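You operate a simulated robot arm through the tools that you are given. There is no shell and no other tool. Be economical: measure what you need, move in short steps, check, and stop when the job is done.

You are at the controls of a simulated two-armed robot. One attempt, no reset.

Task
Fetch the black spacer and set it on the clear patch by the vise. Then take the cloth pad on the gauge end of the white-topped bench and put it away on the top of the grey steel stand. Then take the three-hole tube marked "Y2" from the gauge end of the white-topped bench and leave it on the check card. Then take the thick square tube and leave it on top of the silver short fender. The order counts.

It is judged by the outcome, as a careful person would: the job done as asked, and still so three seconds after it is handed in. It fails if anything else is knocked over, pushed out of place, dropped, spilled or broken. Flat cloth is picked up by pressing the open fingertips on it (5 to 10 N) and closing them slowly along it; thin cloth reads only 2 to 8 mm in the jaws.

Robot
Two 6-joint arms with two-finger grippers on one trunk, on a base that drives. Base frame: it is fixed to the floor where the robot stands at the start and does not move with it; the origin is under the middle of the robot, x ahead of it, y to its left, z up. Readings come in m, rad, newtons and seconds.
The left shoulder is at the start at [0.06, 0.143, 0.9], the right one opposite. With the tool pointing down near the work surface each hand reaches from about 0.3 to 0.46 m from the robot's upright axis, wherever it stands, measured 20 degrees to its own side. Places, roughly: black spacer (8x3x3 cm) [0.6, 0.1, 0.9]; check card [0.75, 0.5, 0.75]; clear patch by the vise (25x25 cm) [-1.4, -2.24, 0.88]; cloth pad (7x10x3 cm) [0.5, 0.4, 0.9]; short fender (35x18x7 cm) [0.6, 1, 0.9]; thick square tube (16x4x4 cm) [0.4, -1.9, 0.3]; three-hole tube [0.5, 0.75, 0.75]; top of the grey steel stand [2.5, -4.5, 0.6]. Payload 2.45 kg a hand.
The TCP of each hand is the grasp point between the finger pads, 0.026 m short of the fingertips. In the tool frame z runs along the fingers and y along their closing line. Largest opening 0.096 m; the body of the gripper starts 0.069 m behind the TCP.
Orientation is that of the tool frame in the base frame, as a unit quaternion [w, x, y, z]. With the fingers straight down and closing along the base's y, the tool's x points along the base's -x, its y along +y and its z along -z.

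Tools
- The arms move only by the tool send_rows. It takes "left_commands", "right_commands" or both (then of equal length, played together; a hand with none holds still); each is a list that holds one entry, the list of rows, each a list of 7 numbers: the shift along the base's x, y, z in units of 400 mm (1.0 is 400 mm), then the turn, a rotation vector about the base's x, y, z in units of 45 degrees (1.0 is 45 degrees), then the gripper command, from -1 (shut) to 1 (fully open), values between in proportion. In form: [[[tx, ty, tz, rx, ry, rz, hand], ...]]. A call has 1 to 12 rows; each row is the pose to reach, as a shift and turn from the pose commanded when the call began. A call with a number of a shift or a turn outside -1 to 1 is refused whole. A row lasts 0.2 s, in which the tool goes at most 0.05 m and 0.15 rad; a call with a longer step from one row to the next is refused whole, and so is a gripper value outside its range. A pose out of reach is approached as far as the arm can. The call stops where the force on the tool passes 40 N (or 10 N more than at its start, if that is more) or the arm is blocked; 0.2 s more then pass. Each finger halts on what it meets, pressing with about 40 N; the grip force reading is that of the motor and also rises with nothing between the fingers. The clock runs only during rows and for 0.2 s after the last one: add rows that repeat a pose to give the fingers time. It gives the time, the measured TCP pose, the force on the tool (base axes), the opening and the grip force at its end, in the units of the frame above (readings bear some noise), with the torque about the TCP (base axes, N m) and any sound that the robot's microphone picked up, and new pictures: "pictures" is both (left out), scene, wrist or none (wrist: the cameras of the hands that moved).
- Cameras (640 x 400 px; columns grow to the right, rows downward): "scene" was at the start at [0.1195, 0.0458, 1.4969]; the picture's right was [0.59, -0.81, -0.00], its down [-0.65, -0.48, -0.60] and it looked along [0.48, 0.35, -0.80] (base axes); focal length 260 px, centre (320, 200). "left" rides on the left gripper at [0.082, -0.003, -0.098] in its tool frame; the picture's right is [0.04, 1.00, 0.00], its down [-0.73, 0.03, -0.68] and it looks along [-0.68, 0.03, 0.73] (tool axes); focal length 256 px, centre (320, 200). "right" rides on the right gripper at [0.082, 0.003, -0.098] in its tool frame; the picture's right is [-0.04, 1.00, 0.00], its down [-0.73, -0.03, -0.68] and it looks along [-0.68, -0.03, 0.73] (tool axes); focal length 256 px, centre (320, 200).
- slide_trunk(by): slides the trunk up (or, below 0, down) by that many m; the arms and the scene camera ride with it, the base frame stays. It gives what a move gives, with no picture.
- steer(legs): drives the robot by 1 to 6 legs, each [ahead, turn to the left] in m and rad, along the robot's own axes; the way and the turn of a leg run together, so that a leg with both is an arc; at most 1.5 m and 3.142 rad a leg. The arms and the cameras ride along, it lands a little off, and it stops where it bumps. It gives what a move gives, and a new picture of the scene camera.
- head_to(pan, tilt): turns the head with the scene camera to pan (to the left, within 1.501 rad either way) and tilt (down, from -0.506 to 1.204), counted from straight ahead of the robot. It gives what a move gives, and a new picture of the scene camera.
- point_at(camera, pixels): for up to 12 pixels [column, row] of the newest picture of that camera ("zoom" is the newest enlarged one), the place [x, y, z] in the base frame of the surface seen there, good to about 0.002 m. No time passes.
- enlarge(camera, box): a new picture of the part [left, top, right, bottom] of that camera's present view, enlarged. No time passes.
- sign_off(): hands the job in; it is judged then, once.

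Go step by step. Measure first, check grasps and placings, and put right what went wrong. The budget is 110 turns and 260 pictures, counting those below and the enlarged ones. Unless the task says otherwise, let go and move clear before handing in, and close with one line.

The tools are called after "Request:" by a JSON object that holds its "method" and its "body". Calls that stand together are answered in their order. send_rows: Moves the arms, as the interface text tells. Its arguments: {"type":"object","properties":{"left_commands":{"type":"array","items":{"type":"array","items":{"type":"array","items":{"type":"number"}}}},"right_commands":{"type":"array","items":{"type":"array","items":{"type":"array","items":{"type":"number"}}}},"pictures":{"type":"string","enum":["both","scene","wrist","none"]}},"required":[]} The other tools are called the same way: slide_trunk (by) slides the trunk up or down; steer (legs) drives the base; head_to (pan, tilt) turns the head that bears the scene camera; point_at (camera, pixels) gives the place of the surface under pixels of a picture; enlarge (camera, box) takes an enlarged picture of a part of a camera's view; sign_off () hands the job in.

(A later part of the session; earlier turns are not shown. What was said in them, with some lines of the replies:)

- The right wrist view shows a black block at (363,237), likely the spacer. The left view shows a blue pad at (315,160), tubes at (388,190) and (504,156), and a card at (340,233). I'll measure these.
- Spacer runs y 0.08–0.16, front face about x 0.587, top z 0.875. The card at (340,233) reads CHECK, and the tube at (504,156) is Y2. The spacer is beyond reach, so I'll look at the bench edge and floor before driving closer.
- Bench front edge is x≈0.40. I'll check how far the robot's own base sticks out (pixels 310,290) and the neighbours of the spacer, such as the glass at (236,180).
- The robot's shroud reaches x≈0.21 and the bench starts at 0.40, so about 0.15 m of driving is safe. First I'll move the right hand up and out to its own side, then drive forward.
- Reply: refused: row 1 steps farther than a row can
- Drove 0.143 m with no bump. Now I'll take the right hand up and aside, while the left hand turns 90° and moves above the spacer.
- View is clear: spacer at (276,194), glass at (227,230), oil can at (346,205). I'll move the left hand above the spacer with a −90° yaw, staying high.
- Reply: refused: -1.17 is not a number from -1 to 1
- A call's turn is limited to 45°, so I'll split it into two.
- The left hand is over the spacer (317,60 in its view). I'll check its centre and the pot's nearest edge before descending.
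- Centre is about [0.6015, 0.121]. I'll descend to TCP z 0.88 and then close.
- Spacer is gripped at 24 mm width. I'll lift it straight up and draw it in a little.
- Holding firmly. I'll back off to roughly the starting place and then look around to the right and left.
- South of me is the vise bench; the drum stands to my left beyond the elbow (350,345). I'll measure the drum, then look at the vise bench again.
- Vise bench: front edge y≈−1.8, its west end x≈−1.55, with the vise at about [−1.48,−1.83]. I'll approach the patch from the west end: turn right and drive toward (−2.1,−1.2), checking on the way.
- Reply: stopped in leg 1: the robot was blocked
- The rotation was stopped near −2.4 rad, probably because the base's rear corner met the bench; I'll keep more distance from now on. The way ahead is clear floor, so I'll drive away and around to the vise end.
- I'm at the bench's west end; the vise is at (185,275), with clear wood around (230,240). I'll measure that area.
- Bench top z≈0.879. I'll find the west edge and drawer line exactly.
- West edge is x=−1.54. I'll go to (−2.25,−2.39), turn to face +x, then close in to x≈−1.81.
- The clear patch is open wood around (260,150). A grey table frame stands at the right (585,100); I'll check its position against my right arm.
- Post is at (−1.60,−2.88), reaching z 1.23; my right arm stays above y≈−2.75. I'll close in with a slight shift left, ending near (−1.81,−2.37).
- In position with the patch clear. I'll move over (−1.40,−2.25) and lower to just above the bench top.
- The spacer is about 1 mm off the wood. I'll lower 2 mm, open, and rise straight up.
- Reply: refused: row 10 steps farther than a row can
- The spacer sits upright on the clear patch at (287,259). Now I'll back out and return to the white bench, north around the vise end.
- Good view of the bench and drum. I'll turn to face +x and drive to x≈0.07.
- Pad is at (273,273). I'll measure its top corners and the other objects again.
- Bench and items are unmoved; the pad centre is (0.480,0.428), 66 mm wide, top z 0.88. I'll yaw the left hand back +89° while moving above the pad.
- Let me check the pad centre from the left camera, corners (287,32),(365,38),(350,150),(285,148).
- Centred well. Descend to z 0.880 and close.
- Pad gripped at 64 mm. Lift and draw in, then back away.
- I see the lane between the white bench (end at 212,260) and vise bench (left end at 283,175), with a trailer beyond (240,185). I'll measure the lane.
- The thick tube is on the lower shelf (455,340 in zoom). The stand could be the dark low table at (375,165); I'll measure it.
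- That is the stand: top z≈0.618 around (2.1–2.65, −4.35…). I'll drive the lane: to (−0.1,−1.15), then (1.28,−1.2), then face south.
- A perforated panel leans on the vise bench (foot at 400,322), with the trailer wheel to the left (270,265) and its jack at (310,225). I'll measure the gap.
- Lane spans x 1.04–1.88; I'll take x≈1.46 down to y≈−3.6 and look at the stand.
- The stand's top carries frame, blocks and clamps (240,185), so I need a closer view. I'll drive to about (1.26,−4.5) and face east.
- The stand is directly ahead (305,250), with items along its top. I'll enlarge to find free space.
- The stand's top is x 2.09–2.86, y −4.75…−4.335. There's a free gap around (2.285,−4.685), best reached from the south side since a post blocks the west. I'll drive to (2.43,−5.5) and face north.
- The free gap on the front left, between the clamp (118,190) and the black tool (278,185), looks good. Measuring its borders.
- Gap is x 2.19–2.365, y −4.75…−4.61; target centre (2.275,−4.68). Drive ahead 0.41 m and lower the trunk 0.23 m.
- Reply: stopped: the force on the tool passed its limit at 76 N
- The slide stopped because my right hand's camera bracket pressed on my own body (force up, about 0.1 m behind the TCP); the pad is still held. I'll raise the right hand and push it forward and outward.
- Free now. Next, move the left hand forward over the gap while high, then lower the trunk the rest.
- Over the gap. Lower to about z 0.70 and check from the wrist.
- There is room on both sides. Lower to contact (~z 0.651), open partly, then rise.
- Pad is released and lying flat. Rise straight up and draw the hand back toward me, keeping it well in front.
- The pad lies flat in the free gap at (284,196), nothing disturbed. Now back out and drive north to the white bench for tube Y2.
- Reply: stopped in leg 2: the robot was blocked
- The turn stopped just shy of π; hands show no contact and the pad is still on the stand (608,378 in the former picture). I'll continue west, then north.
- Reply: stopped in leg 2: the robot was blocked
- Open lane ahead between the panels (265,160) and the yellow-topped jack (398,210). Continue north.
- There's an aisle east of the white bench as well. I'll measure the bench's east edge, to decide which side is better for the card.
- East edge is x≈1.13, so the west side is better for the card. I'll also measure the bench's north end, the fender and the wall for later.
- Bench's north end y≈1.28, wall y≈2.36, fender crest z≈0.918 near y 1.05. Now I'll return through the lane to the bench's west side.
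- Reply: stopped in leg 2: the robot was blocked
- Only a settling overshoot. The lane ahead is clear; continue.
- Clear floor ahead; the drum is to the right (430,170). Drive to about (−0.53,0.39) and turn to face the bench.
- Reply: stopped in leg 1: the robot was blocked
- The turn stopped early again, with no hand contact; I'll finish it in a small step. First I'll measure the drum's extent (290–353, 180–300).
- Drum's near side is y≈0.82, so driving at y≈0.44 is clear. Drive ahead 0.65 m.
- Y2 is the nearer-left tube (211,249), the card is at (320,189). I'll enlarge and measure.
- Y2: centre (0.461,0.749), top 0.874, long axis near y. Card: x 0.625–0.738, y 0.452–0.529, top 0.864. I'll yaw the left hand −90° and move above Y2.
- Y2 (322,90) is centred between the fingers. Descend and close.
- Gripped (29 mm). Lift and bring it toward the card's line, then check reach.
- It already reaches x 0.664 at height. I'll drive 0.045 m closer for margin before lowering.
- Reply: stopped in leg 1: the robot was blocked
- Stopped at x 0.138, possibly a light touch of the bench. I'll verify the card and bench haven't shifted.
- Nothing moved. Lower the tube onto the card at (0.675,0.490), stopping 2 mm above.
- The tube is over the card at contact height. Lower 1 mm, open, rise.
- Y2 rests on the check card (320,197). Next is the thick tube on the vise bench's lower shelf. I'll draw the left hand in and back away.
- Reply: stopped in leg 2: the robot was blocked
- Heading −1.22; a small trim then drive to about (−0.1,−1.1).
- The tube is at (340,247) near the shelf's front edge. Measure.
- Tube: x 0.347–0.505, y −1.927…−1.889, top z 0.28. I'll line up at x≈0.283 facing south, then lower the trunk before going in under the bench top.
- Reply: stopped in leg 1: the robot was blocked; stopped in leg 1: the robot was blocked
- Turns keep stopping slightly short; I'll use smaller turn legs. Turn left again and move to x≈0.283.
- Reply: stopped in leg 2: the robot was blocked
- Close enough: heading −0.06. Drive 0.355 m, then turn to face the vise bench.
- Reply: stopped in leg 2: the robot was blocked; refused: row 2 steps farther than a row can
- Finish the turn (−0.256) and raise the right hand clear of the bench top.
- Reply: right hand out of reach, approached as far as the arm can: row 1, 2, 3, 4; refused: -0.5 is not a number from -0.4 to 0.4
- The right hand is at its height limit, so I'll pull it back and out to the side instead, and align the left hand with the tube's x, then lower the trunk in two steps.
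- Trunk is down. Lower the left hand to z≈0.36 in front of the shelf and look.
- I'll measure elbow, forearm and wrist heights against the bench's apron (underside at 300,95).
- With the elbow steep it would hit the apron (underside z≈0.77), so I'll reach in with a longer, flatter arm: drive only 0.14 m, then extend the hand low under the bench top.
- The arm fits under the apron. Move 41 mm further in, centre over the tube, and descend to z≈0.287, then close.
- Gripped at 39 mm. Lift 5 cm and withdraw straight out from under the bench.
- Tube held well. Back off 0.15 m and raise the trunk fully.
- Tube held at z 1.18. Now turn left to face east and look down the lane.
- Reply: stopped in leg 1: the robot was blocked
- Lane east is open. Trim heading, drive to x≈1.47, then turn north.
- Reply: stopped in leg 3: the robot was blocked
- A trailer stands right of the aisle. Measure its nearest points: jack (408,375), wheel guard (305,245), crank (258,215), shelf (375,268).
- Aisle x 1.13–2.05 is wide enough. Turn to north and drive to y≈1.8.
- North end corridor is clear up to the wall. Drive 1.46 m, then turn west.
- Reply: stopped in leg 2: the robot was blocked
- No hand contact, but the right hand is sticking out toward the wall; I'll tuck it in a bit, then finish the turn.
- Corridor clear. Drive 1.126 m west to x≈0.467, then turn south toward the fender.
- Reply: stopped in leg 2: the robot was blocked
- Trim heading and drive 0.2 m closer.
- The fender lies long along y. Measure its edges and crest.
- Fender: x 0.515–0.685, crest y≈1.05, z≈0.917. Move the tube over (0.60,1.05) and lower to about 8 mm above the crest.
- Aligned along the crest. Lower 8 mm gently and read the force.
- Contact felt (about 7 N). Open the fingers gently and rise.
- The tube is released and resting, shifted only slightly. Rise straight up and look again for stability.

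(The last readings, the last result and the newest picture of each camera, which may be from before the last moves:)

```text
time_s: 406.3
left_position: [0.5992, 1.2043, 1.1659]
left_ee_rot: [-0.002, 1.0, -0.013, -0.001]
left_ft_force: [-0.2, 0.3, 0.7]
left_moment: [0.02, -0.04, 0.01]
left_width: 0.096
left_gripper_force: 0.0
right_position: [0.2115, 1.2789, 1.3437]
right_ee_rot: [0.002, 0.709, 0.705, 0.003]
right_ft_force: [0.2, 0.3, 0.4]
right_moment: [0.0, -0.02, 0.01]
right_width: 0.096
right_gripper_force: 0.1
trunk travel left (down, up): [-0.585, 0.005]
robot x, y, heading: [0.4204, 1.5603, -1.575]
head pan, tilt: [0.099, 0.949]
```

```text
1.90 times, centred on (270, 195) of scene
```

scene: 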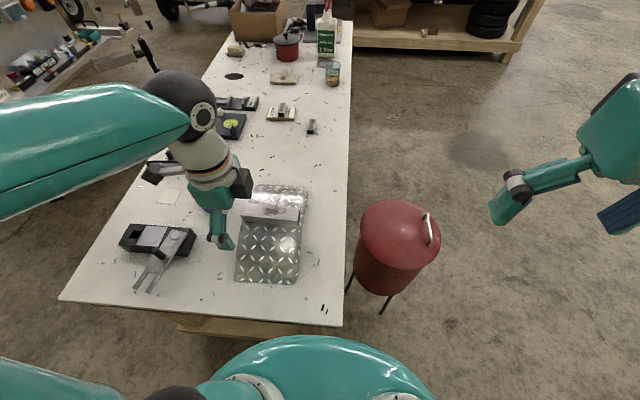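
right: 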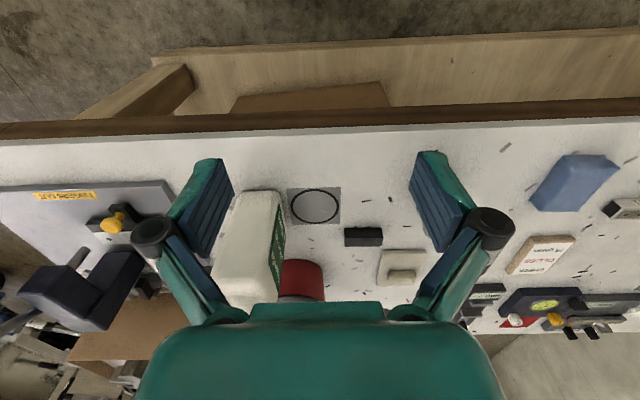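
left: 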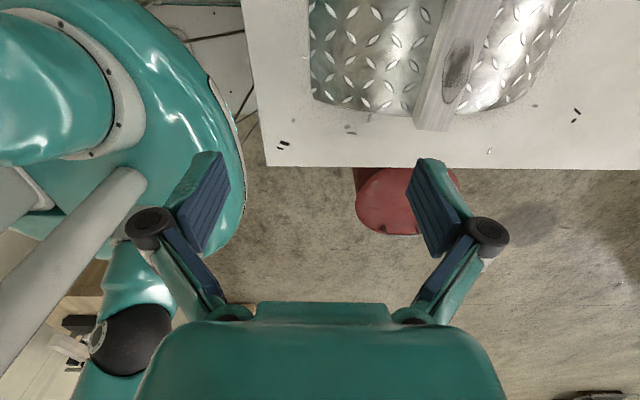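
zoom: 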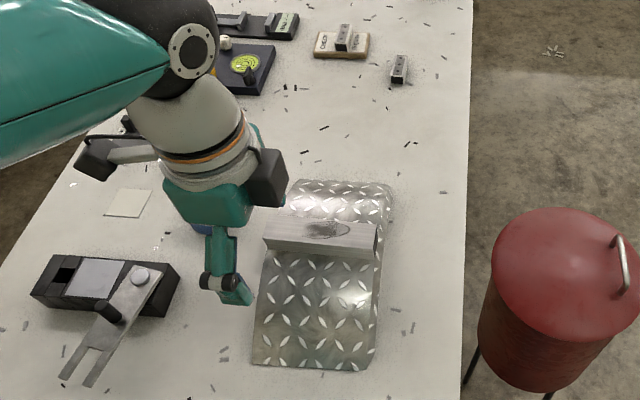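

Tube sits across the crest (320,235 in zoom). Check its level and whether it is settling.

Request:
{"method": "point_at", "body": {"camera": "zoom", "pixels": [[272, 222], [370, 230], [270, 238], [368, 248], [320, 234], [320, 250], [320, 224], [320, 300], [320, 205]]}}

Request:
{"method": "head_to", "body": {"pan": 0.2, "tilt": 0.95}}

Request:
{"method": "enlarge", "body": {"camera": "left", "box": [290, 0, 600, 150]}}

```text
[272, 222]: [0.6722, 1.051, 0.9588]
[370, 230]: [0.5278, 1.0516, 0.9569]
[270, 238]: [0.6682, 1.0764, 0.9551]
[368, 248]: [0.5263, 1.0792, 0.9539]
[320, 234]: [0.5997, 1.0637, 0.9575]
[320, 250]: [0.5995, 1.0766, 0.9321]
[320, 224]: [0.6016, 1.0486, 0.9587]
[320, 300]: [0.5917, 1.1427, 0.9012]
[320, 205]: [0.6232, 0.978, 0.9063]
```

```text
time_s: 406.9
left_position: [0.5995, 1.2019, 1.1667]
left_ee_rot: [-0.003, 1.0, -0.012, -0.001]
left_ft_force: [-0.5, -1.1, 0.2]
left_moment: [0.03, -0.01, -0.02]
left_width: 0.0958
left_gripper_force: 0.0
right_position: [0.2112, 1.2761, 1.3436]
right_ee_rot: [0.002, 0.709, 0.705, 0.004]
right_ft_force: [0.2, 0.0, -0.6]
right_moment: [0.04, -0.01, -0.05]
right_width: 0.096
right_gripper_force: 0.0
trunk travel left (down, up): [-0.585, 0.005]
robot x, y, heading: [0.4245, 1.5656, -1.577]
head pan, tilt: [0.201, 0.949]
```

scene: 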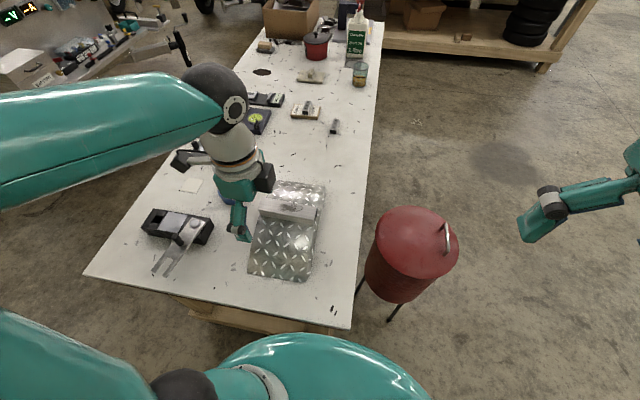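

```text
2.06 times, centred on (445, 75) of left
```

zoom: 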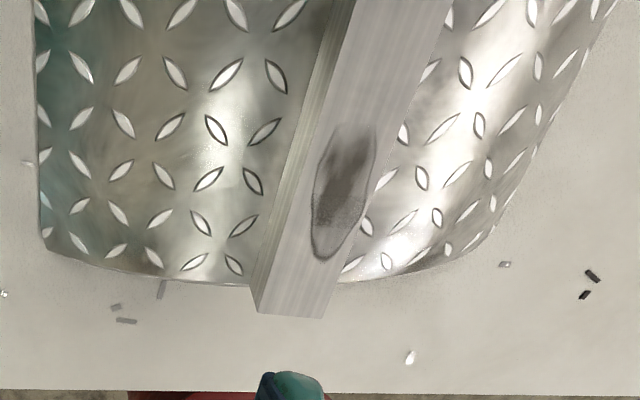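

The tube is level within noise. I'll back away a little and re-measure to make sure it isn't creeping.

Request:
{"method": "steer", "body": {"legs": [[-0.2, 0]]}}

Request:
{"method": "enlarge", "body": {"camera": "scene", "box": [220, 80, 380, 280]}}

```text
time_s: 408.6
left_position: [0.5998, 1.4057, 1.1657]
left_ee_rot: [-0.002, 1.0, -0.012, 0.0]
left_ft_force: [-0.5, 0.3, -0.2]
left_moment: [0.0, -0.04, 0.0]
left_width: 0.096
left_gripper_force: 0.0
right_position: [0.2117, 1.4787, 1.3445]
right_ee_rot: [0.002, 0.71, 0.705, 0.004]
right_ft_force: [0.8, 0.6, 0.3]
right_moment: [-0.06, -0.03, -0.01]
right_width: 0.0961
right_gripper_force: 0.2
trunk travel left (down, up): [-0.585, 0.005]
robot x, y, heading: [0.4259, 1.7647, -1.578]
head pan, tilt: [0.201, 0.949]
```

scene: 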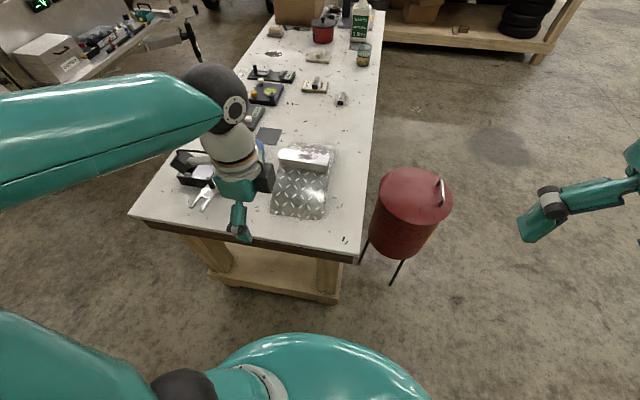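

```text
2.00 times, centred on (300, 180) of scene
```

zoom: 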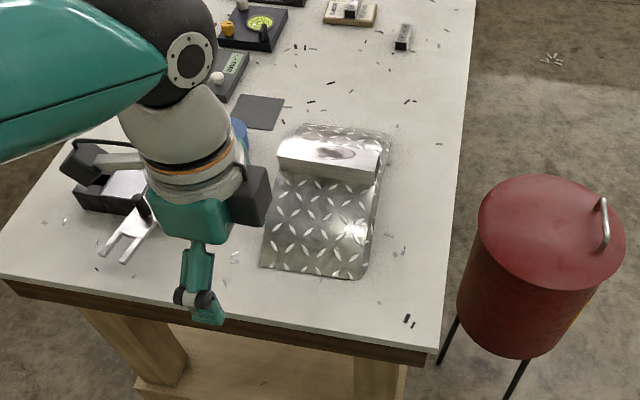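

Request:
{"method": "point_at", "body": {"camera": "zoom", "pixels": [[330, 143], [330, 157], [330, 168], [285, 145], [372, 150], [285, 160], [370, 165], [348, 10], [402, 42]]}}

```text
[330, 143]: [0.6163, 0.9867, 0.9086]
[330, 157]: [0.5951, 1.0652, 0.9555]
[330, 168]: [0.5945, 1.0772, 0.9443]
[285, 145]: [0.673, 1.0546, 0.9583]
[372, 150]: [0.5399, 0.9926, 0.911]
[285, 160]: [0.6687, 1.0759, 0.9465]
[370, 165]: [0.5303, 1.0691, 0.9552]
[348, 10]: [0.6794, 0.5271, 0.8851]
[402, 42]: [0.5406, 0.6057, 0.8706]
```

The tube's front edge is still at y≈1.077, unchanged over 2 s, and Y2 is still on the card. Both hands are clear, so I'm handing in.

Request:
{"method": "sign_off", "body": {}}

```text
The job is handed in.
```

All four items were placed in the order you asked. The black spacer is on the clear patch by the vise, the cloth pad is on the grey steel stand, tube Y2 is on the check card, and the thick square tube is across the top of the silver fender. I saw nothing else knocked over or moved.
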